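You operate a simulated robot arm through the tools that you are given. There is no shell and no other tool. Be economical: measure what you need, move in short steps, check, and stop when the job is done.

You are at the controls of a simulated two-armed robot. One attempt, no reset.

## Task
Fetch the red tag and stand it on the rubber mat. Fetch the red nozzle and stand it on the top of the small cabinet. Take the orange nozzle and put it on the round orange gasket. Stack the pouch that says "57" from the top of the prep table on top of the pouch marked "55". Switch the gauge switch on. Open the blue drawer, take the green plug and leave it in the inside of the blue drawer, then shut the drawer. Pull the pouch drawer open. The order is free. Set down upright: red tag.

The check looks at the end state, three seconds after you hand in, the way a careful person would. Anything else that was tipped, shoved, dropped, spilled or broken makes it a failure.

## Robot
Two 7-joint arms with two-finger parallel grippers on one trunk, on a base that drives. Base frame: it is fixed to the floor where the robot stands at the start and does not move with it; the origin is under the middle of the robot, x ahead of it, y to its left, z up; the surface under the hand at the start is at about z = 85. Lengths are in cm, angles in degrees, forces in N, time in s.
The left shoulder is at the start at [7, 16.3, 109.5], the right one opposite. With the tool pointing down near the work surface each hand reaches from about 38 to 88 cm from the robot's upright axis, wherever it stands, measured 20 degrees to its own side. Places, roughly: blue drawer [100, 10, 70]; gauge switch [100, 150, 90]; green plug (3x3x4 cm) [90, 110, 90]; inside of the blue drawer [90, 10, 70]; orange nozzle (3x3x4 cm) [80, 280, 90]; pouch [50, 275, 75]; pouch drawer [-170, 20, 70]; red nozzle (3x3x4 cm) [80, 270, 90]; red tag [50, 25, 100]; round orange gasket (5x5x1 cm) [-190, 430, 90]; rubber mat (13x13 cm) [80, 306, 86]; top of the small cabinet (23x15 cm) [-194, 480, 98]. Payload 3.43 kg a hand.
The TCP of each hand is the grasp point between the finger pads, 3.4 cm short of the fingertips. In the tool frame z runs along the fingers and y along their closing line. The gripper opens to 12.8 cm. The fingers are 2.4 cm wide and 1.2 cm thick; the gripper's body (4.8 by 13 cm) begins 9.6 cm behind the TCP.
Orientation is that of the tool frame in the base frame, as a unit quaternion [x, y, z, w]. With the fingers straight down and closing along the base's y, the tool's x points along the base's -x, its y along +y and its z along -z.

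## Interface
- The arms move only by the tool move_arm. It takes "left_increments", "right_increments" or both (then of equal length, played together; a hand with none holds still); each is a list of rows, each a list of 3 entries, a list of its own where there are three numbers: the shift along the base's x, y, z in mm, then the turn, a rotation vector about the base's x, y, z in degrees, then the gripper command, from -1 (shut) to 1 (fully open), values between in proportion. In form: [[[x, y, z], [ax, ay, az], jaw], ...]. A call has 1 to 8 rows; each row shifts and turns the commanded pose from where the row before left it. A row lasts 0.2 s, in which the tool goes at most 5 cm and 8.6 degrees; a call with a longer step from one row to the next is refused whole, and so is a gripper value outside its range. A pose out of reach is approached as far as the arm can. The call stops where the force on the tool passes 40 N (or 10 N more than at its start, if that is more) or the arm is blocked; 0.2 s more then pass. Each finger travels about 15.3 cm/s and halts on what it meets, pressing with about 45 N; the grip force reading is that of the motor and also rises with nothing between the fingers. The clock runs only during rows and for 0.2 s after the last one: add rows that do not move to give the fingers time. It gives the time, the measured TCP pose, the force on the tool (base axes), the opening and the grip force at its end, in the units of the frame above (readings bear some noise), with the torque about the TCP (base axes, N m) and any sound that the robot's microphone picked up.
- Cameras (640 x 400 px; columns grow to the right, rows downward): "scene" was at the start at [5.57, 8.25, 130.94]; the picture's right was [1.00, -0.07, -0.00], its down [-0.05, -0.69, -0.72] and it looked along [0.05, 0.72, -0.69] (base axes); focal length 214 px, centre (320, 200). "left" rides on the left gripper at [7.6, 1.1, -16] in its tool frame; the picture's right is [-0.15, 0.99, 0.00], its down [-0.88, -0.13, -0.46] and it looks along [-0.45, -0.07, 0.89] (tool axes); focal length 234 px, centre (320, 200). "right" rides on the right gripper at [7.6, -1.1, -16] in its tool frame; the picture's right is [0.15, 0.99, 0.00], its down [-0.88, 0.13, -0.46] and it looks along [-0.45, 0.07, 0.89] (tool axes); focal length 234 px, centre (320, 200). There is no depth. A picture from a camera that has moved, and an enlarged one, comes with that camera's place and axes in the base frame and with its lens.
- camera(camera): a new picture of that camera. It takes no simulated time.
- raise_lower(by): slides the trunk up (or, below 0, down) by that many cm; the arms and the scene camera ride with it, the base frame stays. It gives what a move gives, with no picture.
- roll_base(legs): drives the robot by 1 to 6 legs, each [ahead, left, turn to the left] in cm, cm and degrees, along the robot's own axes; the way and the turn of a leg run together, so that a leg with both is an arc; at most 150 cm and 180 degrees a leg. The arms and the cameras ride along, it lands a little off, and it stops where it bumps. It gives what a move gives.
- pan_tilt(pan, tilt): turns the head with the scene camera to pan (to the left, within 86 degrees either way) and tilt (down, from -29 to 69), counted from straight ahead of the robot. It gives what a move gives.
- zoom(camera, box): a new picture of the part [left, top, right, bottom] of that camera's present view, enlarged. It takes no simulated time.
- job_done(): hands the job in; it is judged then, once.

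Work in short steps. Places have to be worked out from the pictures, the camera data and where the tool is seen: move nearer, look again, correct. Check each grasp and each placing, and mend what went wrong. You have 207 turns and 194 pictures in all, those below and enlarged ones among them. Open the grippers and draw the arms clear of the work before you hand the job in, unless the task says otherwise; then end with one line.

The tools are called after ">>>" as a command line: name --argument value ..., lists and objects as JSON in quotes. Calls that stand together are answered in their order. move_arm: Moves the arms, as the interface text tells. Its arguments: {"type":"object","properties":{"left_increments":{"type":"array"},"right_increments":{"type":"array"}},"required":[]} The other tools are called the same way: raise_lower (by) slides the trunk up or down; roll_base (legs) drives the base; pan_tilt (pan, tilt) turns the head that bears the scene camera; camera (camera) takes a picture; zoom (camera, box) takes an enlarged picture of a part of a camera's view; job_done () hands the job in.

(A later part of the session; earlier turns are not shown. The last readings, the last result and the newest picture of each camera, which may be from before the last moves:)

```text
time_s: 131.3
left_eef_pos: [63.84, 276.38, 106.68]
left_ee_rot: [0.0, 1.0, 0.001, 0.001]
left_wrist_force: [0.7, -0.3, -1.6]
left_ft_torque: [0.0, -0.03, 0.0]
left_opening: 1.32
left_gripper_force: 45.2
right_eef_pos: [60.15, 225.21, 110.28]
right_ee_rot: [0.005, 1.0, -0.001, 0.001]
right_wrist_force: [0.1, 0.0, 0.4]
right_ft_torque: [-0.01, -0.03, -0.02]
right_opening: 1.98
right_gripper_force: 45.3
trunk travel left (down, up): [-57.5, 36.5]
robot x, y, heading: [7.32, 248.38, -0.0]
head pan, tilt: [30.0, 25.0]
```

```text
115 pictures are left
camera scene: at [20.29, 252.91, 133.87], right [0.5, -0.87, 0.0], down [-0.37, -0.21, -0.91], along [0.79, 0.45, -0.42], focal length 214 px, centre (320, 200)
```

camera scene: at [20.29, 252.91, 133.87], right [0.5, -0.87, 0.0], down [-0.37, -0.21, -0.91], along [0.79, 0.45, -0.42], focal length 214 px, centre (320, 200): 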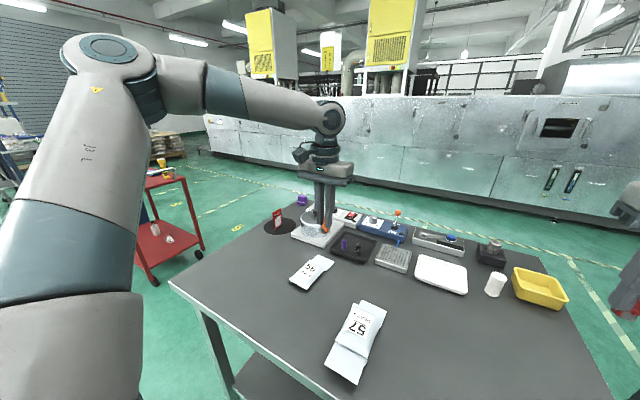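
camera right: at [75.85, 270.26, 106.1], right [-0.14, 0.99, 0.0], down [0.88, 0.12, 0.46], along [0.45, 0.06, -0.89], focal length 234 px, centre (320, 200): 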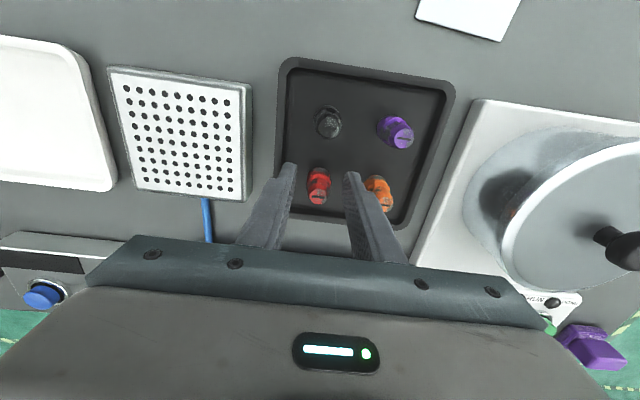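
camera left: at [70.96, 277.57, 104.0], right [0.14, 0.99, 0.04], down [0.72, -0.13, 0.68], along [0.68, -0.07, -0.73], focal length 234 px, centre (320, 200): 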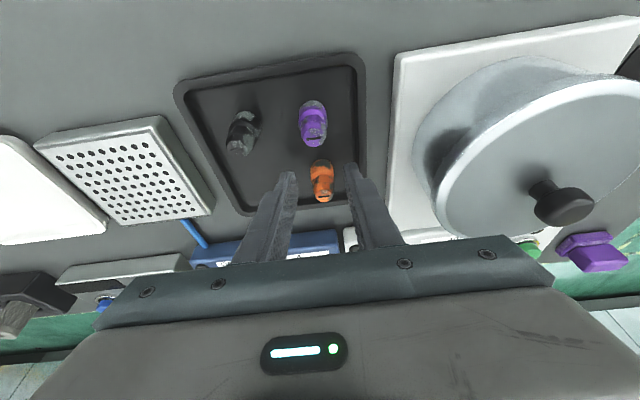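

Both nozzles are held. I back off, drive to y≈453, turn around to face the window-side bench.

>>> roll_base --legs '[[-65, 0, 0], [0, 150, 0], [0, 57, 0], [0, 0, 180]]'

>>> pan_tilt --pan 0 --tilt 35

>>> camera --camera "scene"

```text
time_s: 152.2
left_eef_pos: [-113.8, 419.16, 106.75]
left_ee_rot: [0.999, 0.049, 0.0, 0.0]
left_wrist_force: [0.5, 0.6, 0.8]
left_ft_torque: [0.0, -0.01, 0.0]
left_opening: 1.45
left_gripper_force: 45.2
right_eef_pos: [-115.0, 470.39, 110.33]
right_ee_rot: [0.999, 0.044, -0.001, -0.001]
right_wrist_force: [-0.2, 0.1, -0.2]
right_ft_torque: [0.02, -0.02, 0.0]
right_opening: 1.97
right_gripper_force: 44.5
trunk travel left (down, up): [-57.5, 36.5]
robot x, y, heading: [-60.42, 453.21, -174.4]
head pan, tilt: [30.0, 25.0]
```

```text
time_s: 153.2
left_eef_pos: [-113.83, 419.13, 106.6]
left_ee_rot: [0.999, 0.049, 0.0, 0.0]
left_wrist_force: [0.2, 0.4, 0.0]
left_ft_torque: [-0.01, -0.01, -0.01]
left_opening: 1.46
left_gripper_force: 44.9
right_eef_pos: [-115.22, 470.54, 110.29]
right_ee_rot: [0.999, 0.044, -0.001, 0.0]
right_wrist_force: [0.0, -0.2, 0.3]
right_ft_torque: [-0.02, 0.02, 0.01]
right_opening: 1.95
right_gripper_force: 44.8
trunk travel left (down, up): [-57.5, 36.5]
robot x, y, heading: [-60.66, 452.69, -174.4]
head pan, tilt: [0.0, 35.0]
```

```text
114 pictures are left
camera scene: at [-74.19, 451.49, 132.28], right [-0.1, 1.0, 0.0], down [0.57, 0.06, -0.82], along [-0.82, -0.08, -0.57], focal length 214 px, centre (320, 200)
```

scene: 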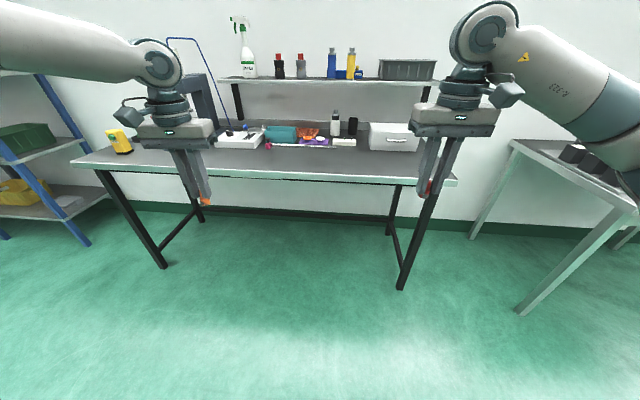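

I see the window bench (front edge x≈-165), a white cabinet at ≈(-200,481), and a shelf above. Zooming in.

>>> zoom --camera "scene" --box '[210, 50, 450, 190]'

>>> zoom --camera "scene" --box '[210, 105, 350, 165]'

>>> zoom --camera "scene" --box '[390, 140, 470, 200]'

>>> zoom --camera "scene" --box '[160, 150, 240, 210]'

```text
2.67 times, centred on (330, 120) of scene
camera zoom: at [-74.19, 451.49, 132.28], right [-0.1, 1.0, 0.0], down [0.57, 0.06, -0.82], along [-0.82, -0.08, -0.57], focal length 572 px, centre (293, 413)
```

zoom: 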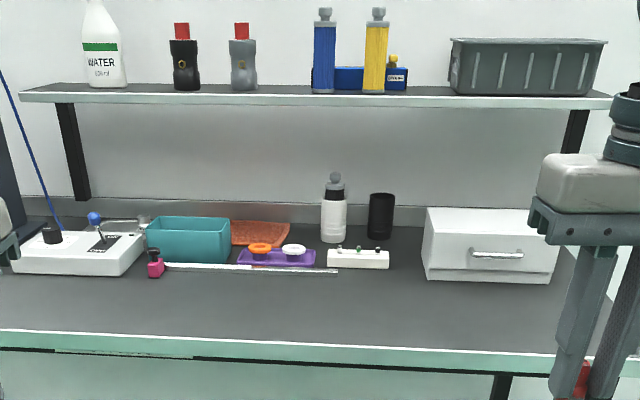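

```text
4.57 times, centred on (280, 135) of scene
camera zoom: at [-74.19, 451.49, 132.28], right [-0.1, 1.0, 0.0], down [0.57, 0.06, -0.82], along [-0.82, -0.08, -0.57], focal length 980 px, centre (503, 497)
```

zoom: 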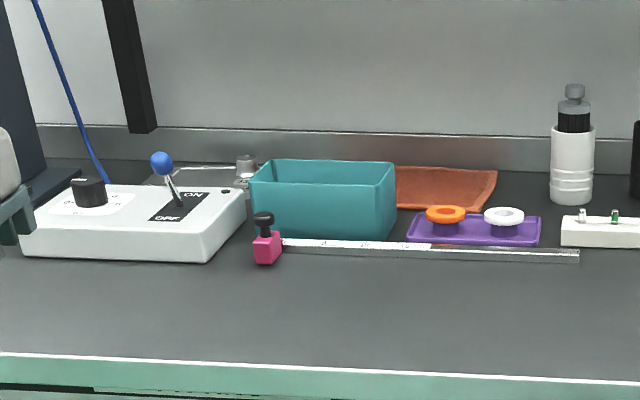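

```text
6.67 times, centred on (430, 170) of scene
camera zoom: at [-74.19, 451.49, 132.28], right [-0.1, 1.0, 0.0], down [0.57, 0.06, -0.82], along [-0.82, -0.08, -0.57], focal length 1430 px, centre (-413, 400)
```

zoom: 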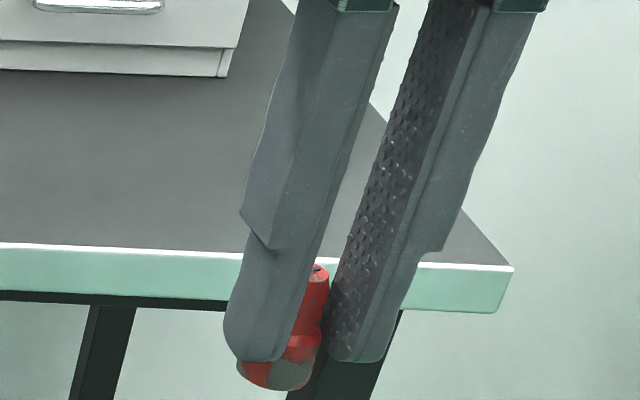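

```text
6.67 times, centred on (200, 180) of scene
camera zoom: at [-74.19, 451.49, 132.28], right [-0.1, 1.0, 0.0], down [0.57, 0.06, -0.82], along [-0.82, -0.08, -0.57], focal length 1430 px, centre (1120, 333)
```

zoom: 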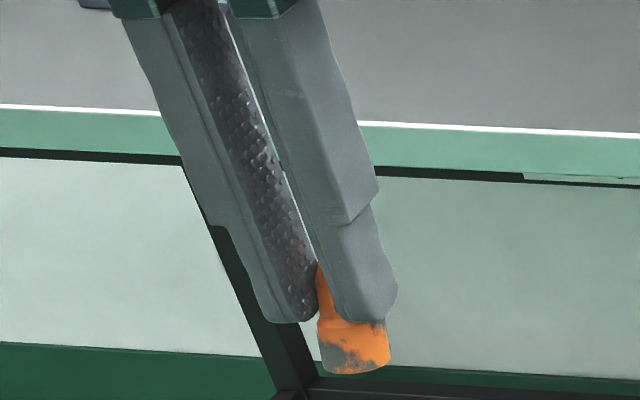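

The gasket is the orange ring on the purple tray (≈(-200,431)); the cabinet is the white box. I drive closer, facing -x squarely.

>>> roll_base --legs '[[0, 0, -5.6], [48, 2, 0]]'

>>> camera --camera "scene"

>>> camera --camera "right"

>>> camera --camera "left"

```text
time_s: 156.6
left_eef_pos: [-164.87, 422.43, 106.61]
left_ee_rot: [1.0, 0.002, 0.0, 0.0]
left_wrist_force: [0.9, -0.2, -0.9]
left_ft_torque: [0.04, -0.04, 0.0]
left_opening: 1.46
left_gripper_force: 44.9
right_eef_pos: [-161.51, 473.64, 110.23]
right_ee_rot: [1.0, -0.003, -0.001, 0.0]
right_wrist_force: [0.4, -0.8, -0.7]
right_ft_torque: [0.01, 0.0, -0.01]
right_opening: 1.94
right_gripper_force: 44.9
trunk travel left (down, up): [-57.5, 36.5]
robot x, y, heading: [-108.55, 451.04, -179.5]
head pan, tilt: [0.0, 35.0]
```

```text
109 pictures are left
camera scene: at [-122.49, 450.78, 132.28], right [0.0, 1.0, 0.0], down [0.57, 0.0, -0.82], along [-0.82, 0.0, -0.57], focal length 214 px, centre (320, 200)
```

scene: 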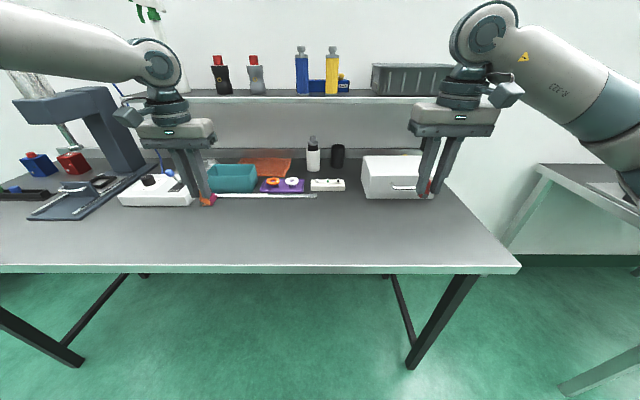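

```text
108 pictures are left
camera right: at [-153.92, 474.69, 126.18], right [0.14, -0.99, 0.0], down [-0.88, -0.12, 0.46], along [-0.45, -0.06, -0.89], focal length 234 px, centre (320, 200)
```

right: 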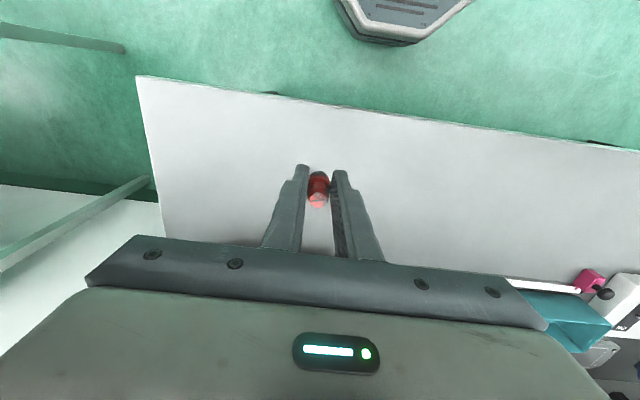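

```text
107 pictures are left
camera left: at [-157.47, 421.21, 122.68], right [-0.14, -0.99, 0.0], down [-0.88, 0.13, 0.46], along [-0.45, 0.06, -0.89], focal length 234 px, centre (320, 200)
```

left: 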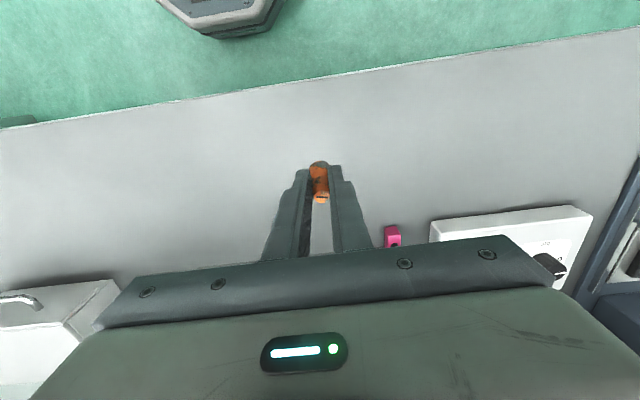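

Triangulation gives bench top z≈89, front edge x≈-156. I zoom on the gasket and cabinet to triangulate them too.

>>> zoom --camera "scene" --box '[210, 140, 350, 220]'

>>> zoom --camera "scene" --box '[340, 130, 480, 230]'

```text
4.57 times, centred on (280, 180) of scene
camera zoom: at [-122.49, 450.78, 132.28], right [0.0, 1.0, 0.0], down [0.57, 0.0, -0.82], along [-0.82, 0.0, -0.57], focal length 980 px, centre (503, 291)
```

zoom: 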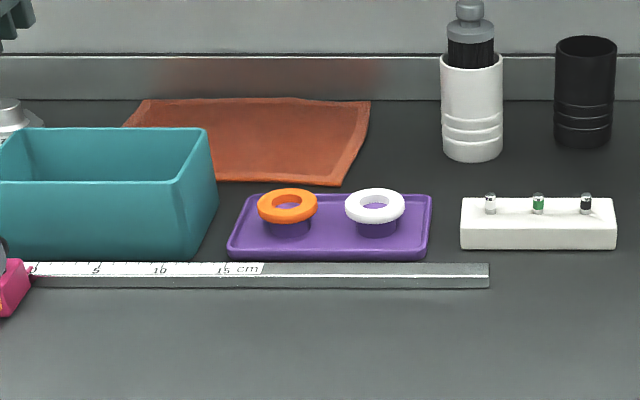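

```text
4.00 times, centred on (410, 180) of scene
camera zoom: at [-122.49, 450.78, 132.28], right [0.0, 1.0, 0.0], down [0.57, 0.0, -0.82], along [-0.82, 0.0, -0.57], focal length 858 px, centre (-40, 280)
```

zoom: 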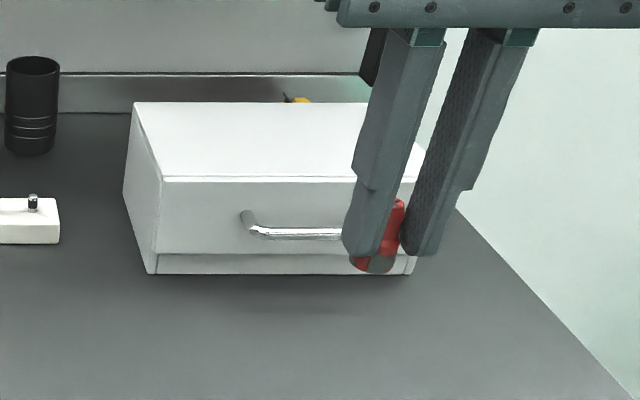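

Gasket top centre ≈(-192.7, 432.9, 92.1); cabinet top centre ≈(-194, 479.4), z≈98.4; shelf edge is well behind at x≈-235. I move ahead 10 cm and bring the red nozzle over the cabinet.

>>> roll_base --legs '[[10, 0, 0]]'

>>> move_arm --right_increments '[[[-10, 0, 15], [0, 0, 0], -1], [[-35, 10, 0], [0, 0, 0], -1], [[-40, 15, 0], [0, 0, 0], -1], [[-40, 15, 0], [0, 0, 0], -1], [[-40, 10, 0], [0, 0, 0], -1], [[-30, 8, 0], [0, 0, 0], -1], [[-30, 0, 0], [0, 0, 0], -1], [[0, 0, 0], [0, 0, 0], -1]]'

>>> camera --camera "right"

>>> camera --camera "scene"

```text
time_s: 157.8
left_eef_pos: [-175.07, 422.41, 106.62]
left_ee_rot: [1.0, 0.001, 0.0, 0.0]
left_wrist_force: [0.7, -1.0, -0.3]
left_ft_torque: [0.02, -0.02, -0.02]
left_opening: 1.47
left_gripper_force: 45.0
right_eef_pos: [-171.52, 473.52, 110.33]
right_ee_rot: [1.0, -0.005, -0.002, 0.0]
right_wrist_force: [0.4, 0.0, -0.8]
right_ft_torque: [0.02, 0.04, -0.01]
right_opening: 1.97
right_gripper_force: 44.9
trunk travel left (down, up): [-57.5, 36.5]
robot x, y, heading: [-118.72, 450.82, -180.0]
head pan, tilt: [0.0, 35.0]
```

```text
time_s: 159.6
left_eef_pos: [-175.05, 422.55, 106.71]
left_ee_rot: [1.0, 0.001, 0.001, 0.001]
left_wrist_force: [1.1, 0.0, 0.6]
left_ft_torque: [0.0, 0.01, -0.01]
left_opening: 1.48
left_gripper_force: 44.8
right_eef_pos: [-193.83, 479.77, 111.72]
right_ee_rot: [1.0, -0.003, 0.0, 0.001]
right_wrist_force: [0.2, -0.3, -0.3]
right_ft_torque: [0.01, 0.02, -0.03]
right_opening: 1.95
right_gripper_force: 45.0
trunk travel left (down, up): [-57.5, 36.5]
robot x, y, heading: [-118.65, 450.75, -180.0]
head pan, tilt: [0.0, 35.0]
```

```text
104 pictures are left
camera right: at [-186.27, 480.75, 127.71], right [0.14, -0.99, 0.0], down [-0.88, -0.12, 0.46], along [-0.45, -0.06, -0.89], focal length 234 px, centre (320, 200)
```

right: 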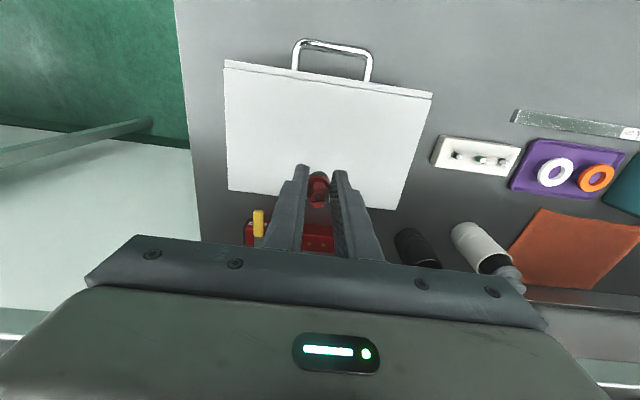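

```text
103 pictures are left
camera scene: at [-132.45, 450.86, 132.28], right [0.0, 1.0, 0.0], down [0.57, 0.0, -0.82], along [-0.82, 0.0, -0.57], focal length 214 px, centre (320, 200)
```

scene: 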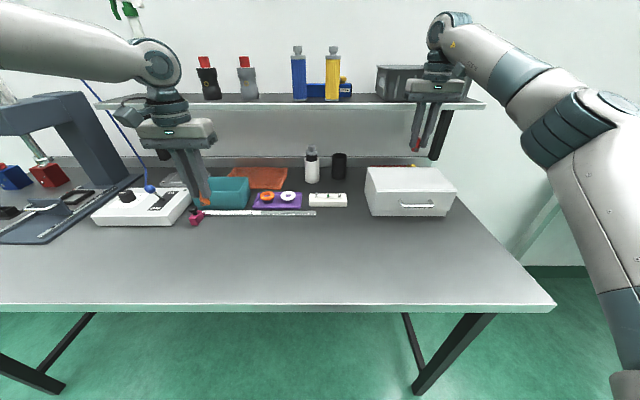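

Centred above the cabinet top. I lower toward contact (expected TCP ≈102.7).

>>> move_arm --right_increments '[[[0, 0, -30], [0, 0, 0], -1], [[3, 0, -30], [0, 0, 0], -1], [[2, 0, -20], [0, 0, 0], -1], [[0, 0, 0], [0, 0, 0], -1]]'

>>> zoom --camera "scene" --box '[370, 120, 470, 200]'

```text
time_s: 160.6
left_eef_pos: [-175.13, 422.44, 106.75]
left_ee_rot: [1.0, 0.001, -0.001, 0.0]
left_wrist_force: [-0.2, -1.1, -0.5]
left_ft_torque: [-0.02, 0.03, -0.03]
left_opening: 1.46
left_gripper_force: 45.2
right_eef_pos: [-193.34, 479.63, 103.85]
right_ee_rot: [1.0, -0.003, -0.001, 0.0]
right_wrist_force: [0.2, -0.7, 0.0]
right_ft_torque: [0.02, -0.02, -0.01]
right_opening: 1.97
right_gripper_force: 45.1
trunk travel left (down, up): [-57.5, 36.5]
robot x, y, heading: [-118.2, 451.13, -179.7]
head pan, tilt: [0.0, 35.0]
```

```text
5.00 times, centred on (420, 160) of scene
camera zoom: at [-132.49, 450.77, 132.28], right [0.0, 1.0, 0.0], down [0.57, 0.0, -0.82], along [-0.82, 0.0, -0.57], focal length 1072 px, centre (-180, 400)
```

zoom: 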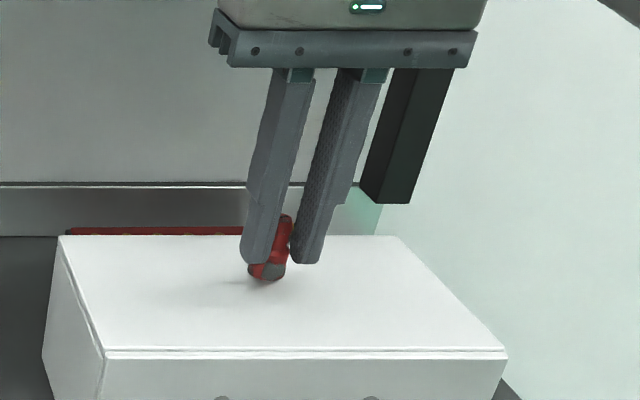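

>>> move_arm --right_increments '[[[0, 0, -4], [0, 0, 0], -1], [[0, 0, 0], [0, 0, 0], -1]]'

>>> move_arm --right_increments '[[[0, 0, -4], [0, 0, 0], -1], [[0, 0, 0], [0, 0, 0], -1]]'

>>> move_arm --right_increments '[[[0, 0, -3], [0, 0, 0], -1], [[0, 0, 0], [0, 0, 0], -1]]'

```text
time_s: 161.2
left_eef_pos: [-174.98, 422.35, 106.69]
left_ee_rot: [1.0, 0.0, 0.0, -0.001]
left_wrist_force: [0.2, -0.5, -0.9]
left_ft_torque: [0.04, 0.0, 0.02]
left_opening: 1.45
left_gripper_force: 45.2
right_eef_pos: [-193.39, 479.67, 103.33]
right_ee_rot: [1.0, -0.003, -0.001, 0.0]
right_wrist_force: [-0.3, 0.2, -0.5]
right_ft_torque: [-0.02, 0.02, -0.03]
right_opening: 1.96
right_gripper_force: 45.0
trunk travel left (down, up): [-57.5, 36.5]
robot x, y, heading: [-118.56, 451.0, -179.8]
head pan, tilt: [0.0, 35.0]
```

```text
time_s: 161.8
left_eef_pos: [-175.01, 422.27, 106.72]
left_ee_rot: [1.0, 0.001, 0.0, -0.001]
left_wrist_force: [0.6, 0.5, 0.3]
left_ft_torque: [-0.02, 0.01, 0.01]
left_opening: 1.46
left_gripper_force: 44.7
right_eef_pos: [-193.44, 479.52, 103.11]
right_ee_rot: [1.0, -0.005, -0.002, -0.001]
right_wrist_force: [-0.8, 0.6, 6.6]
right_ft_torque: [0.06, 0.13, -0.02]
right_opening: 1.98
right_gripper_force: 44.9
trunk travel left (down, up): [-57.5, 36.5]
robot x, y, heading: [-118.62, 450.89, -180.0]
head pan, tilt: [0.0, 35.0]
```

```text
time_s: 162.3
left_eef_pos: [-174.87, 422.33, 106.81]
left_ee_rot: [1.0, 0.001, 0.0, 0.001]
left_wrist_force: [-0.2, 0.1, 0.1]
left_ft_torque: [0.0, 0.01, 0.0]
left_opening: 1.44
left_gripper_force: 44.9
right_eef_pos: [-193.23, 479.44, 103.08]
right_ee_rot: [1.0, -0.005, -0.004, 0.0]
right_wrist_force: [-7.9, 5.0, 25.5]
right_ft_torque: [0.19, 0.63, -0.03]
right_opening: 1.96
right_gripper_force: 45.1
trunk travel left (down, up): [-57.5, 36.5]
robot x, y, heading: [-118.76, 450.53, -179.9]
head pan, tilt: [0.0, 35.0]
```

Contact. I ease off and open slowly so the nozzle settles flat.

>>> move_arm --right_increments '[[[0, 0, 3], [0, 0, 0], -1], [[0, 0, 0], [0, 0, 0], -0.72], [[0, 0, 0], [0, 0, 0], -0.66], [[0, 0, 0], [0, 0, 0], -0.6], [[0, 0, 0], [0, 0, 0], -0.5], [[0, 0, 0], [0, 0, 0], -0.4]]'

>>> zoom --camera "scene" --box '[370, 130, 450, 200]'

```text
time_s: 163.8
left_eef_pos: [-174.96, 422.42, 106.63]
left_ee_rot: [1.0, 0.0, 0.0, 0.0]
left_wrist_force: [0.4, 0.7, 0.0]
left_ft_torque: [0.02, 0.01, 0.02]
left_opening: 1.48
left_gripper_force: 45.8
right_eef_pos: [-193.42, 479.41, 103.1]
right_ee_rot: [1.0, -0.005, -0.001, 0.0]
right_wrist_force: [-0.3, 0.1, -0.4]
right_ft_torque: [-0.01, -0.02, 0.01]
right_opening: 3.84
right_gripper_force: 0.1
trunk travel left (down, up): [-57.5, 36.5]
robot x, y, heading: [-118.51, 450.59, -179.9]
head pan, tilt: [0.0, 35.0]
```

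```text
5.71 times, centred on (410, 165) of scene
camera zoom: at [-132.47, 450.77, 132.28], right [0.0, 1.0, 0.0], down [0.57, 0.0, -0.82], along [-0.82, 0.0, -0.57], focal length 1226 px, centre (-194, 400)
```

zoom: 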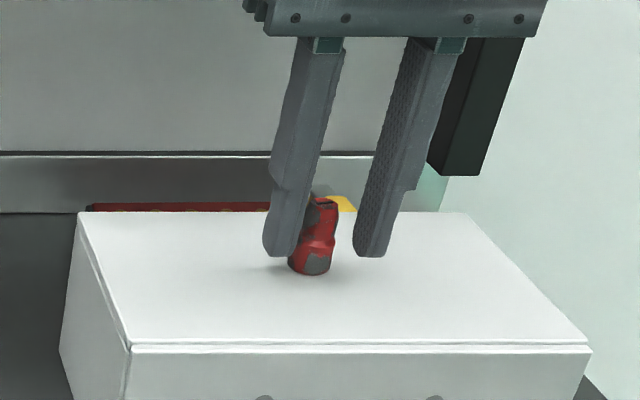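

Nozzle stands. I lift straight up and check.

>>> move_arm --right_increments '[[[0, 2, 0], [0, 0, 0], -0.3], [[0, 0, 20], [0, 0, 0], -0.3], [[0, 0, 40], [0, 0, 0], -0.3], [[0, 0, 40], [0, 0, 0], -0.3], [[30, 0, 20], [0, 0, 0], 0], [[45, 0, 0], [0, 0, 0], 0], [[45, 0, 0], [0, 0, 0], 0], [[45, 0, 0], [0, 0, 0], 0]]'

>>> zoom --camera "scene" --box '[370, 130, 450, 200]'

>>> zoom --camera "scene" --box '[150, 150, 250, 220]'

```text
time_s: 165.6
left_eef_pos: [-174.91, 422.46, 106.78]
left_ee_rot: [1.0, 0.001, -0.002, 0.0]
left_wrist_force: [-0.1, 0.0, 0.0]
left_ft_torque: [-0.03, 0.02, -0.01]
left_opening: 1.48
left_gripper_force: 45.1
right_eef_pos: [-176.57, 479.77, 115.24]
right_ee_rot: [1.0, -0.004, -0.002, 0.001]
right_wrist_force: [-0.6, -0.3, -0.5]
right_ft_torque: [-0.04, 0.02, 0.02]
right_opening: 6.41
right_gripper_force: 0.0
trunk travel left (down, up): [-57.5, 36.5]
robot x, y, heading: [-118.7, 450.57, -179.8]
head pan, tilt: [0.0, 35.0]
```

```text
5.71 times, centred on (410, 165) of scene
camera zoom: at [-132.31, 450.86, 132.3], right [0.0, 1.0, 0.0], down [0.57, 0.0, -0.82], along [-0.82, 0.0, -0.57], focal length 1226 px, centre (-194, 400)
```

zoom: 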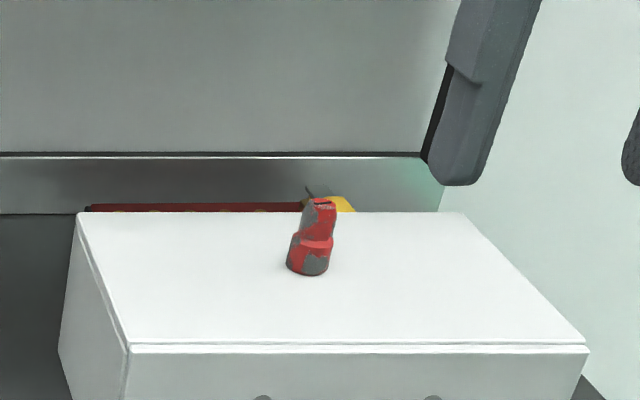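

```text
5.71 times, centred on (200, 185) of scene
camera zoom: at [-132.31, 450.86, 132.3], right [0.0, 1.0, 0.0], down [0.57, 0.0, -0.82], along [-0.82, 0.0, -0.57], focal length 1226 px, centre (1006, 286)
```

zoom: 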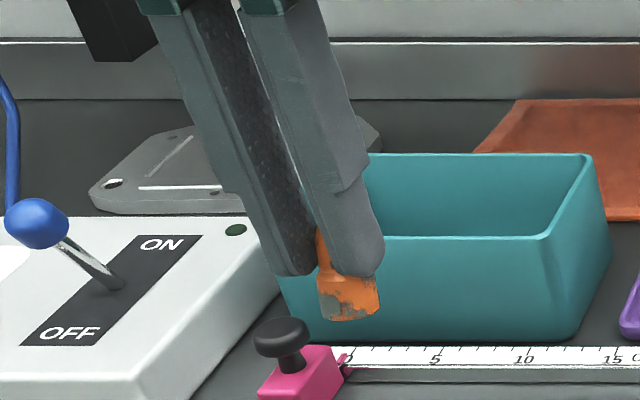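

Red stands on the cabinet. Now the orange: I tilt the left hand 16° outward again (restoring the nozzle to vertical) and move over the gasket.

>>> move_arm --left_increments '[[[0, 35, 10], [0, 8, 0], -1], [[0, 40, 0], [0, 8, 0], -1], [[-10, 30, 0], [0, 0, 0], -1], [[-40, 0, 0], [0, 0, 0], -1], [[-40, 0, 0], [0, 0, 0], -1], [[-40, 0, 0], [0, 0, 0], -1], [[-38, 0, 0], [0, 0, 0], -1], [[0, 0, 0], [0, 0, 0], -1]]'

>>> camera --camera "left"

>>> zoom --camera "scene" --box '[210, 130, 340, 220]'

```text
time_s: 167.3
left_eef_pos: [-188.02, 431.5, 107.32]
left_ee_rot: [0.99, 0.001, -0.139, 0.001]
left_wrist_force: [-0.2, -0.2, -0.4]
left_ft_torque: [0.01, -0.01, -0.04]
left_opening: 1.47
left_gripper_force: 44.8
left hand out of reach, approached as far as the arm can: row 6, 7
right_eef_pos: [-177.03, 479.72, 115.04]
right_ee_rot: [1.0, -0.004, -0.001, -0.001]
right_wrist_force: [0.9, -0.3, 0.3]
right_ft_torque: [0.03, 0.0, 0.01]
right_opening: 6.4
right_gripper_force: 0.1
trunk travel left (down, up): [-57.5, 36.5]
robot x, y, heading: [-118.65, 450.91, -179.9]
head pan, tilt: [0.0, 35.0]
```

```text
98 pictures are left
camera left: at [-176.38, 430.35, 120.64], right [-0.14, -0.99, 0.04], down [-0.72, 0.13, 0.68], along [-0.68, 0.07, -0.73], focal length 234 px, centre (320, 200)
```

left: 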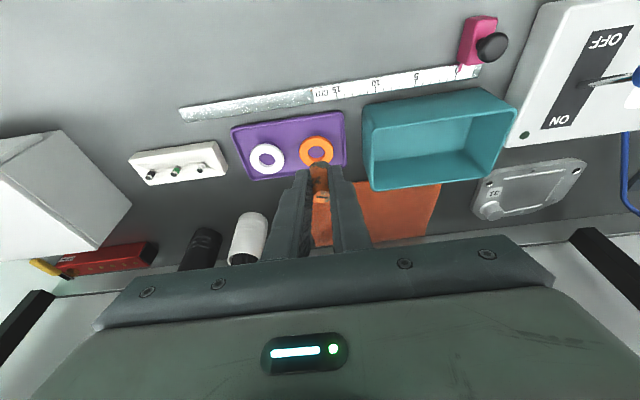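

```text
4.44 times, centred on (275, 175) of scene
camera zoom: at [-132.57, 450.8, 132.26], right [0.0, 1.0, 0.0], down [0.57, 0.0, -0.82], along [-0.82, 0.0, -0.57], focal length 953 px, centre (520, 311)
```

zoom: 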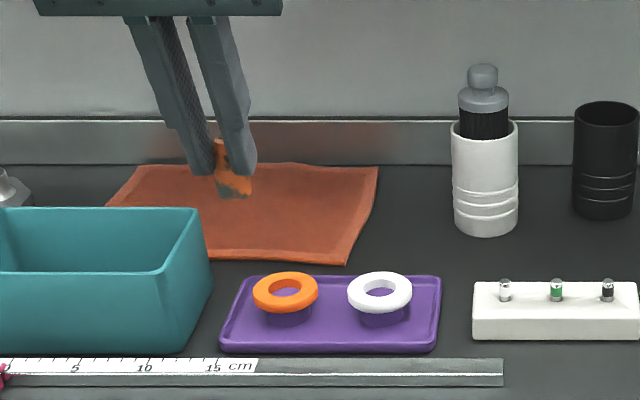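

Slightly out of reach; I drive 5 cm closer and re-approach.

>>> roll_base --legs '[[5, 0, 0]]'

>>> move_arm --left_increments '[[[4, 10, -20], [0, 0, 0], -1], [[0, 0, -20], [0, 0, 0], -1], [[0, 0, -20], [0, 0, 0], -1], [[0, 0, 0], [0, 0, 0], -1]]'

>>> camera --camera "left"

>>> zoom --camera "scene" --box '[220, 140, 320, 220]'

```text
time_s: 168.3
left_eef_pos: [-192.68, 431.49, 107.36]
left_ee_rot: [0.99, 0.0, -0.141, 0.0]
left_wrist_force: [0.2, -0.1, -0.7]
left_ft_torque: [0.03, -0.02, 0.0]
left_opening: 1.47
left_gripper_force: 45.5
right_eef_pos: [-181.66, 479.76, 115.06]
right_ee_rot: [1.0, -0.005, -0.001, 0.0]
right_wrist_force: [-0.1, 0.4, 0.1]
right_ft_torque: [0.0, 0.0, 0.03]
right_opening: 6.41
right_gripper_force: 0.0
trunk travel left (down, up): [-57.5, 36.5]
robot x, y, heading: [-123.5, 450.88, -180.1]
head pan, tilt: [0.0, 35.0]
```

```text
time_s: 169.3
left_eef_pos: [-192.23, 432.5, 101.29]
left_ee_rot: [0.99, 0.001, -0.14, 0.0]
left_wrist_force: [-1.0, 0.0, -0.2]
left_ft_torque: [0.0, -0.04, 0.01]
left_opening: 1.45
left_gripper_force: 44.8
right_eef_pos: [-181.76, 479.64, 115.18]
right_ee_rot: [1.0, -0.004, -0.001, 0.0]
right_wrist_force: [0.0, 0.0, 0.6]
right_ft_torque: [0.0, 0.0, -0.01]
right_opening: 6.44
right_gripper_force: 0.0
trunk travel left (down, up): [-57.5, 36.5]
robot x, y, heading: [-123.45, 450.73, -179.6]
head pan, tilt: [0.0, 35.0]
```

```text
96 pictures are left
camera left: at [-180.59, 431.41, 114.68], right [-0.14, -0.99, 0.04], down [-0.72, 0.13, 0.68], along [-0.68, 0.07, -0.73], focal length 234 px, centre (320, 200)
```

left: 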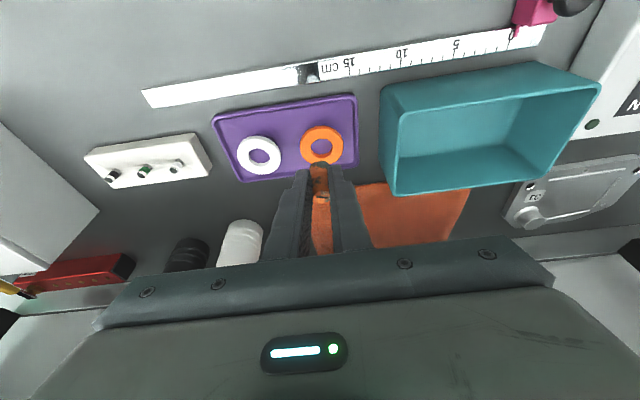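

```text
5.00 times, centred on (270, 180) of scene
camera zoom: at [-137.33, 450.78, 132.28], right [0.0, 1.0, 0.0], down [0.57, 0.0, -0.82], along [-0.82, 0.0, -0.57], focal length 1072 px, centre (570, 300)
```

zoom: 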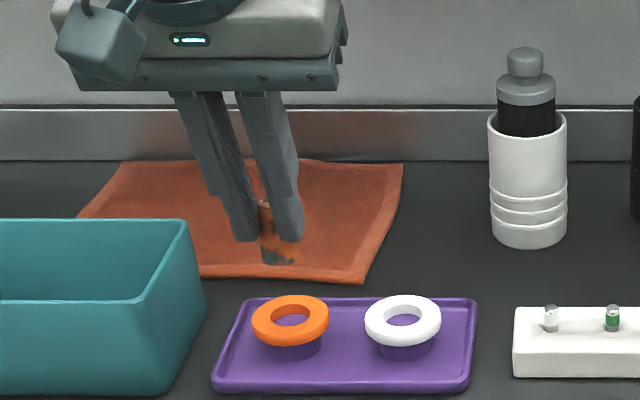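

Aligned (nozzle ≈(-193.1,432.8), gasket ≈(-193.5,432.5)). I lower toward contact.

>>> move_arm --left_increments '[[[-4, -2, -20], [0, 0, 0], -1], [[0, 0, -14], [0, 0, 0], -1], [[0, 0, 0], [0, 0, 0], -1]]'

>>> zoom --camera "scene" --box '[230, 150, 310, 220]'

>>> zoom --camera "left" --box '[260, 100, 380, 200]'

```text
time_s: 170.1
left_eef_pos: [-192.77, 432.33, 97.94]
left_ee_rot: [0.99, 0.001, -0.139, -0.001]
left_wrist_force: [0.1, 0.6, 0.3]
left_ft_torque: [0.0, -0.02, 0.02]
left_opening: 1.47
left_gripper_force: 44.9
right_eef_pos: [-181.8, 479.81, 115.16]
right_ee_rot: [1.0, -0.004, -0.001, 0.0]
right_wrist_force: [0.0, 0.3, 0.1]
right_ft_torque: [-0.03, 0.04, -0.02]
right_opening: 6.4
right_gripper_force: 0.0
trunk travel left (down, up): [-57.5, 36.5]
robot x, y, heading: [-123.51, 450.62, -180.0]
head pan, tilt: [0.0, 35.0]
```

```text
5.71 times, centred on (270, 185) of scene
camera zoom: at [-137.37, 450.78, 132.28], right [0.0, 1.0, 0.0], down [0.57, 0.0, -0.82], along [-0.82, 0.0, -0.57], focal length 1226 px, centre (606, 286)
```

zoom: 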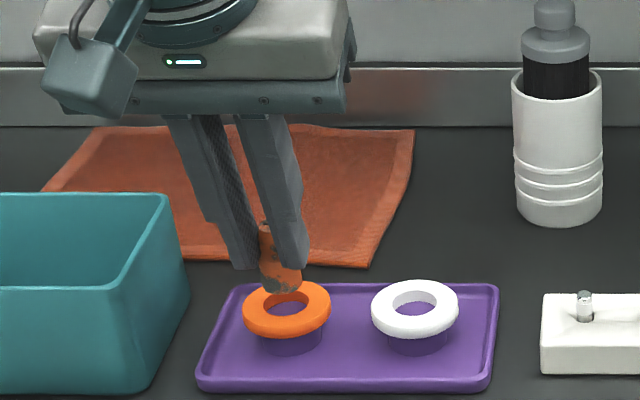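

```text
4.00 times, centred on (320, 150) of left
camera zoom: at [-181.09, 431.12, 111.12], right [-0.14, -0.99, 0.04], down [-0.72, 0.13, 0.68], along [-0.68, 0.07, -0.73], focal length 937 px, centre (320, 400)
```

zoom: 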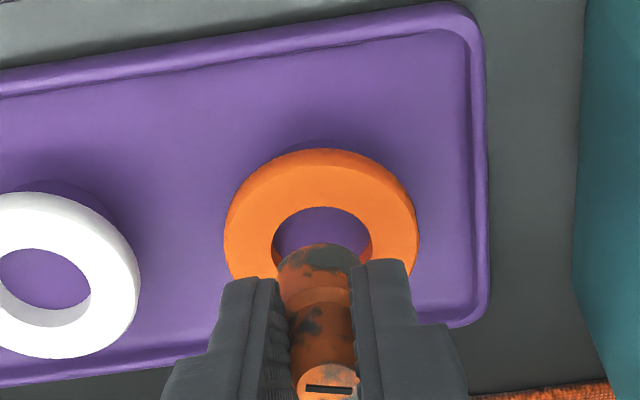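

Nozzle is ≈0.4 cm too far in -x. I correct and continue down in small steps.

>>> move_arm --left_increments '[[[4, 1, -3], [0, 0, 0], -1], [[0, 0, -3], [0, 0, 0], -1], [[0, 0, 0], [0, 0, 0], -1]]'

>>> move_arm --left_increments '[[[0, 0, -4], [0, 0, 0], -1], [[0, 0, 0], [0, 0, 0], -1]]'

>>> move_arm --left_increments '[[[0, 0, -3], [0, 0, 0], -1], [[0, 0, 0], [0, 0, 0], -1]]'

>>> zoom --camera "left" --box '[260, 100, 380, 200]'

```text
time_s: 170.9
left_eef_pos: [-192.27, 432.35, 97.28]
left_ee_rot: [0.99, 0.001, -0.14, -0.001]
left_wrist_force: [-0.6, 0.3, -0.7]
left_ft_torque: [0.01, -0.05, 0.01]
left_opening: 1.48
left_gripper_force: 44.5
right_eef_pos: [-181.77, 479.71, 115.08]
right_ee_rot: [1.0, -0.004, 0.0, -0.001]
right_wrist_force: [0.3, -1.0, 0.9]
right_ft_torque: [-0.02, -0.01, 0.01]
right_opening: 6.41
right_gripper_force: 0.0
trunk travel left (down, up): [-57.5, 36.5]
robot x, y, heading: [-123.49, 451.08, -179.8]
head pan, tilt: [0.0, 35.0]
```

```text
time_s: 171.5
left_eef_pos: [-192.31, 432.32, 96.97]
left_ee_rot: [0.99, 0.001, -0.14, -0.001]
left_wrist_force: [-0.1, -0.4, 0.2]
left_ft_torque: [-0.03, -0.03, -0.04]
left_opening: 1.49
left_gripper_force: 45.4
right_eef_pos: [-181.78, 479.79, 115.07]
right_ee_rot: [1.0, -0.004, -0.001, 0.0]
right_wrist_force: [-1.0, -0.3, 0.9]
right_ft_torque: [0.0, 0.01, 0.04]
right_opening: 6.4
right_gripper_force: 0.0
trunk travel left (down, up): [-57.5, 36.5]
robot x, y, heading: [-123.51, 450.32, -179.8]
head pan, tilt: [0.0, 35.0]
```

```text
time_s: 172.1
left_eef_pos: [-192.35, 432.3, 96.6]
left_ee_rot: [0.99, 0.001, -0.14, -0.001]
left_wrist_force: [0.7, 0.9, -0.8]
left_ft_torque: [0.02, -0.02, 0.02]
left_opening: 1.44
left_gripper_force: 45.0
right_eef_pos: [-181.76, 479.8, 115.04]
right_ee_rot: [1.0, -0.005, 0.0, 0.0]
right_wrist_force: [-0.1, 0.6, 0.1]
right_ft_torque: [0.0, 0.02, 0.01]
right_opening: 6.42
right_gripper_force: 0.0
trunk travel left (down, up): [-57.5, 36.5]
robot x, y, heading: [-123.35, 450.69, -180.3]
head pan, tilt: [0.0, 35.0]
```

```text
4.00 times, centred on (320, 150) of left
camera zoom: at [-180.74, 431.22, 109.99], right [-0.14, -0.99, 0.04], down [-0.72, 0.13, 0.68], along [-0.68, 0.07, -0.73], focal length 937 px, centre (320, 400)
```

zoom: 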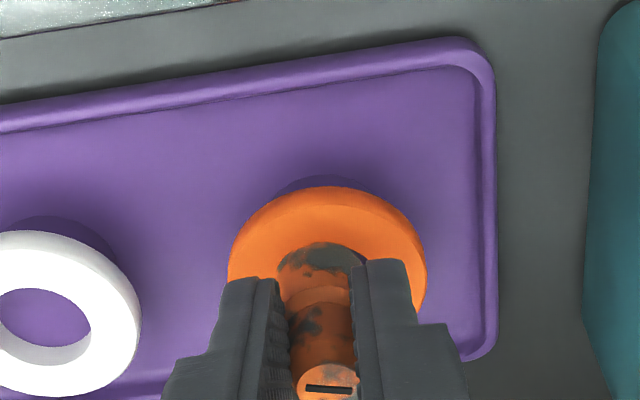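

Well centred now. I continue the descent with a 1.5 mm y correction.

>>> move_arm --left_increments '[[[0, -1.5, -3], [0, 0, 0], -1], [[0, 0, 0], [0, 0, 0], -1]]'

>>> move_arm --left_increments '[[[0, 0, -3], [0, 0, 0], -1], [[0, 0, 0], [0, 0, 0], -1]]'

>>> zoom --camera "scene" --box '[240, 160, 300, 215]'

```text
time_s: 172.7
left_eef_pos: [-192.32, 432.33, 96.43]
left_ee_rot: [0.99, 0.001, -0.139, 0.001]
left_wrist_force: [0.7, -0.2, 1.8]
left_ft_torque: [0.04, 0.05, 0.0]
left_opening: 1.47
left_gripper_force: 45.5
right_eef_pos: [-181.8, 479.72, 115.02]
right_ee_rot: [1.0, -0.004, -0.002, -0.001]
right_wrist_force: [-0.2, 0.5, 0.2]
right_ft_torque: [0.05, -0.01, -0.01]
right_opening: 6.39
right_gripper_force: 0.1
trunk travel left (down, up): [-57.5, 36.5]
robot x, y, heading: [-122.97, 450.99, -179.9]
head pan, tilt: [0.0, 35.0]
```

```text
time_s: 173.3
left_eef_pos: [-192.25, 432.27, 96.39]
left_ee_rot: [0.99, 0.002, -0.141, 0.0]
left_wrist_force: [-1.3, -0.5, 15.4]
left_ft_torque: [0.01, 0.4, 0.01]
left_opening: 1.45
left_gripper_force: 45.6
right_eef_pos: [-181.73, 479.74, 115.25]
right_ee_rot: [1.0, -0.004, -0.003, 0.001]
right_wrist_force: [-0.1, -0.4, 0.2]
right_ft_torque: [-0.02, 0.0, 0.0]
right_opening: 6.41
right_gripper_force: 0.0
trunk travel left (down, up): [-57.5, 36.5]
robot x, y, heading: [-123.59, 450.69, -179.8]
head pan, tilt: [0.0, 35.0]
```

```text
7.27 times, centred on (270, 188) of scene
camera zoom: at [-137.21, 450.82, 132.32], right [0.0, 1.0, 0.0], down [0.57, 0.0, -0.82], along [-0.82, 0.0, -0.57], focal length 1560 px, centre (684, 291)
```

zoom: 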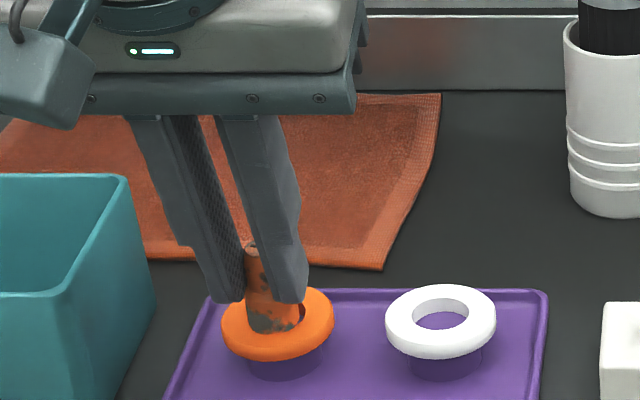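

Contact on the ring's top but slightly off in -y. I lift a bit, shift +2.5 mm in y, and set down again.

>>> move_arm --left_increments '[[[0, 0, 4], [0, 0, 0], -1], [[0, 2.5, 0], [0, 0, 0], -1], [[0, 0, -3], [0, 0, 0], -1], [[0, 0, 0], [0, 0, 0], -1]]'

>>> zoom --camera "scene" --box '[240, 160, 300, 215]'

>>> zoom --camera "left" --box '[280, 120, 370, 195]'

```text
time_s: 174.3
left_eef_pos: [-192.2, 432.39, 96.45]
left_ee_rot: [0.99, 0.001, -0.142, -0.001]
left_wrist_force: [-3.1, -2.5, 13.0]
left_ft_torque: [-0.14, 0.69, 0.07]
left_opening: 1.45
left_gripper_force: 45.0
right_eef_pos: [-181.62, 479.73, 115.12]
right_ee_rot: [1.0, -0.004, -0.001, 0.0]
right_wrist_force: [0.1, 0.0, -0.2]
right_ft_torque: [-0.01, 0.01, 0.03]
right_opening: 6.42
right_gripper_force: 0.0
trunk travel left (down, up): [-57.5, 36.5]
robot x, y, heading: [-123.72, 450.86, -180.0]
head pan, tilt: [0.0, 35.0]
```

```text
7.27 times, centred on (270, 188) of scene
camera zoom: at [-137.22, 450.78, 132.31], right [0.0, 1.0, 0.0], down [0.57, 0.0, -0.82], along [-0.82, 0.0, -0.57], focal length 1560 px, centre (684, 291)
```

zoom: 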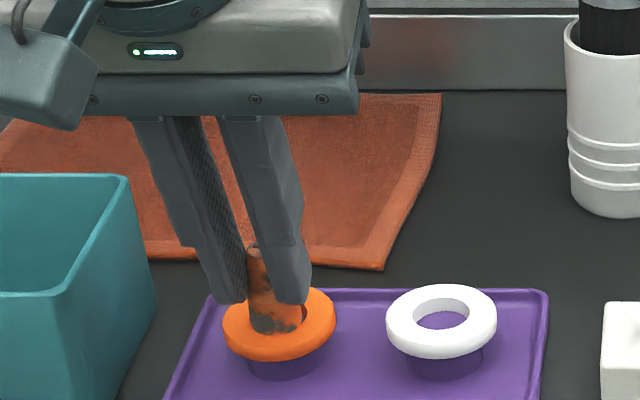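

```text
5.33 times, centred on (325, 158) of left
camera zoom: at [-180.56, 431.19, 109.66], right [-0.14, -0.99, 0.04], down [-0.72, 0.13, 0.68], along [-0.68, 0.07, -0.73], focal length 1249 px, centre (293, 427)
```

zoom: 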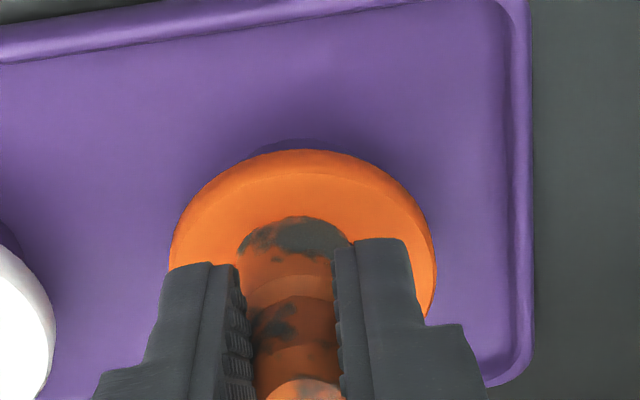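

Nozzle base ≈2.5 cm, about the hole's size, so centring matters. I lift, shift -3 mm in x and set it down again.

>>> move_arm --left_increments '[[[0, 0, 5], [0, 0, 0], -1], [[-4, -0.5, 0], [0, 0, 0], -1], [[0, 0, -4], [0, 0, 0], -1], [[0, 0, 0], [0, 0, 0], -1]]'

>>> zoom --camera "scene" --box '[240, 160, 300, 215]'

>>> zoom --camera "left" --box '[280, 120, 370, 195]'

```text
time_s: 175.3
left_eef_pos: [-192.53, 432.24, 96.33]
left_ee_rot: [0.99, 0.0, -0.141, -0.001]
left_wrist_force: [0.1, 0.4, 7.7]
left_ft_torque: [0.01, 0.14, 0.01]
left_opening: 1.45
left_gripper_force: 45.0
right_eef_pos: [-181.69, 479.85, 115.11]
right_ee_rot: [1.0, -0.004, -0.002, 0.0]
right_wrist_force: [0.0, 1.1, 0.5]
right_ft_torque: [-0.01, -0.01, -0.03]
right_opening: 6.4
right_gripper_force: 0.0
trunk travel left (down, up): [-57.5, 36.5]
robot x, y, heading: [-123.39, 450.63, -179.8]
head pan, tilt: [0.0, 35.0]
```

```text
7.27 times, centred on (270, 188) of scene
camera zoom: at [-137.27, 450.81, 132.3], right [0.0, 1.0, 0.0], down [0.57, 0.0, -0.82], along [-0.82, 0.0, -0.57], focal length 1560 px, centre (684, 291)
```

zoom: 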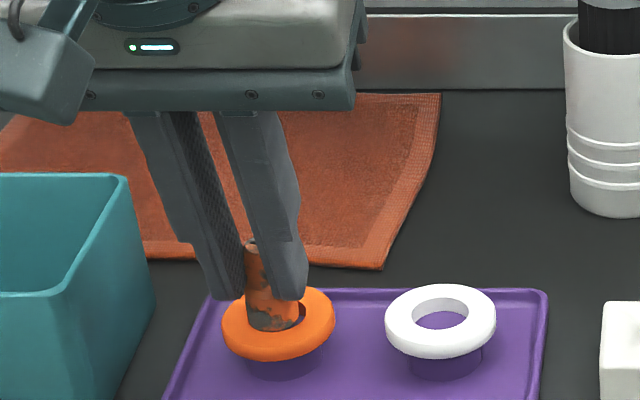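

```text
5.33 times, centred on (325, 158) of left
camera zoom: at [-180.84, 431.06, 109.71], right [-0.14, -0.99, 0.04], down [-0.72, 0.13, 0.68], along [-0.68, 0.07, -0.73], focal length 1249 px, centre (293, 427)
```

zoom: 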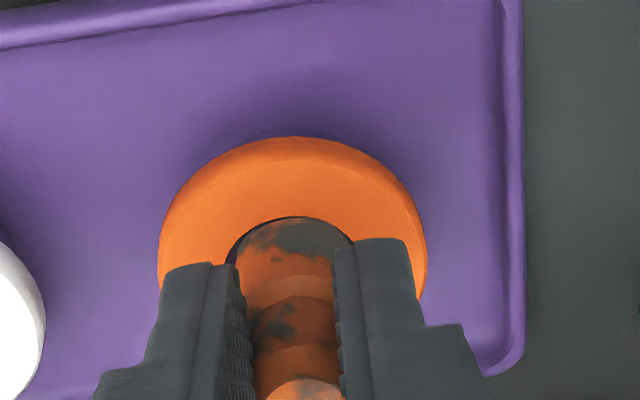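

Still contacting at the rim level. I test a centred position (+2 mm y) to learn whether the base passes into the hole or rests on top.

>>> move_arm --left_increments '[[[0, 0, 4], [0, 0, 0], -1], [[0, 2.5, 0], [0, 0, 0], -1], [[0, 0, -4], [0, 0, 0], -1], [[0, 0, -2], [0, 0, 0], -1], [[0, 0, 0], [0, 0, 0], -1]]'

>>> zoom --camera "scene" --box '[240, 160, 300, 215]'

>>> zoom --camera "left" --box '[280, 120, 370, 195]'

```text
time_s: 176.5
left_eef_pos: [-192.35, 432.27, 96.45]
left_ee_rot: [0.99, 0.002, -0.143, -0.002]
left_wrist_force: [-2.0, -1.9, 18.6]
left_ft_torque: [-0.05, 0.44, 0.02]
left_opening: 1.5
left_gripper_force: 45.1
left hand out of reach, approached as far as the arm can: row 2
right_eef_pos: [-181.69, 479.82, 115.2]
right_ee_rot: [1.0, -0.004, -0.002, 0.001]
right_wrist_force: [0.9, -0.2, 0.2]
right_ft_torque: [0.02, 0.0, -0.03]
right_opening: 6.38
right_gripper_force: 0.1
trunk travel left (down, up): [-57.5, 36.5]
robot x, y, heading: [-123.85, 451.17, -179.8]
head pan, tilt: [0.0, 35.0]
```

```text
7.27 times, centred on (270, 188) of scene
camera zoom: at [-137.17, 450.82, 132.32], right [0.0, 1.0, 0.0], down [0.57, 0.0, -0.82], along [-0.82, 0.0, -0.57], focal length 1560 px, centre (684, 291)
```

zoom: 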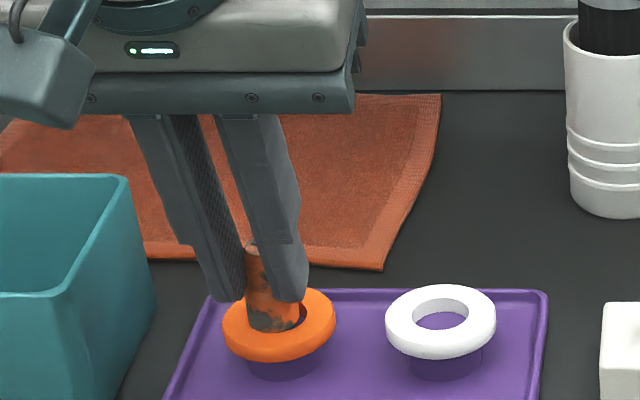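

```text
5.33 times, centred on (325, 158) of left
camera zoom: at [-180.75, 431.05, 109.62], right [-0.14, -0.99, 0.04], down [-0.72, 0.13, 0.69], along [-0.68, 0.07, -0.73], focal length 1249 px, centre (293, 427)
```

zoom: 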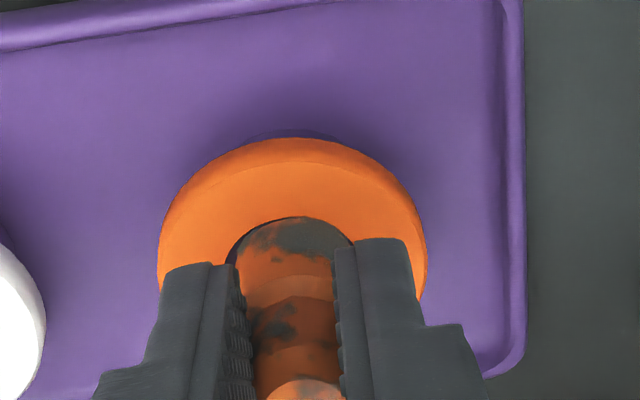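

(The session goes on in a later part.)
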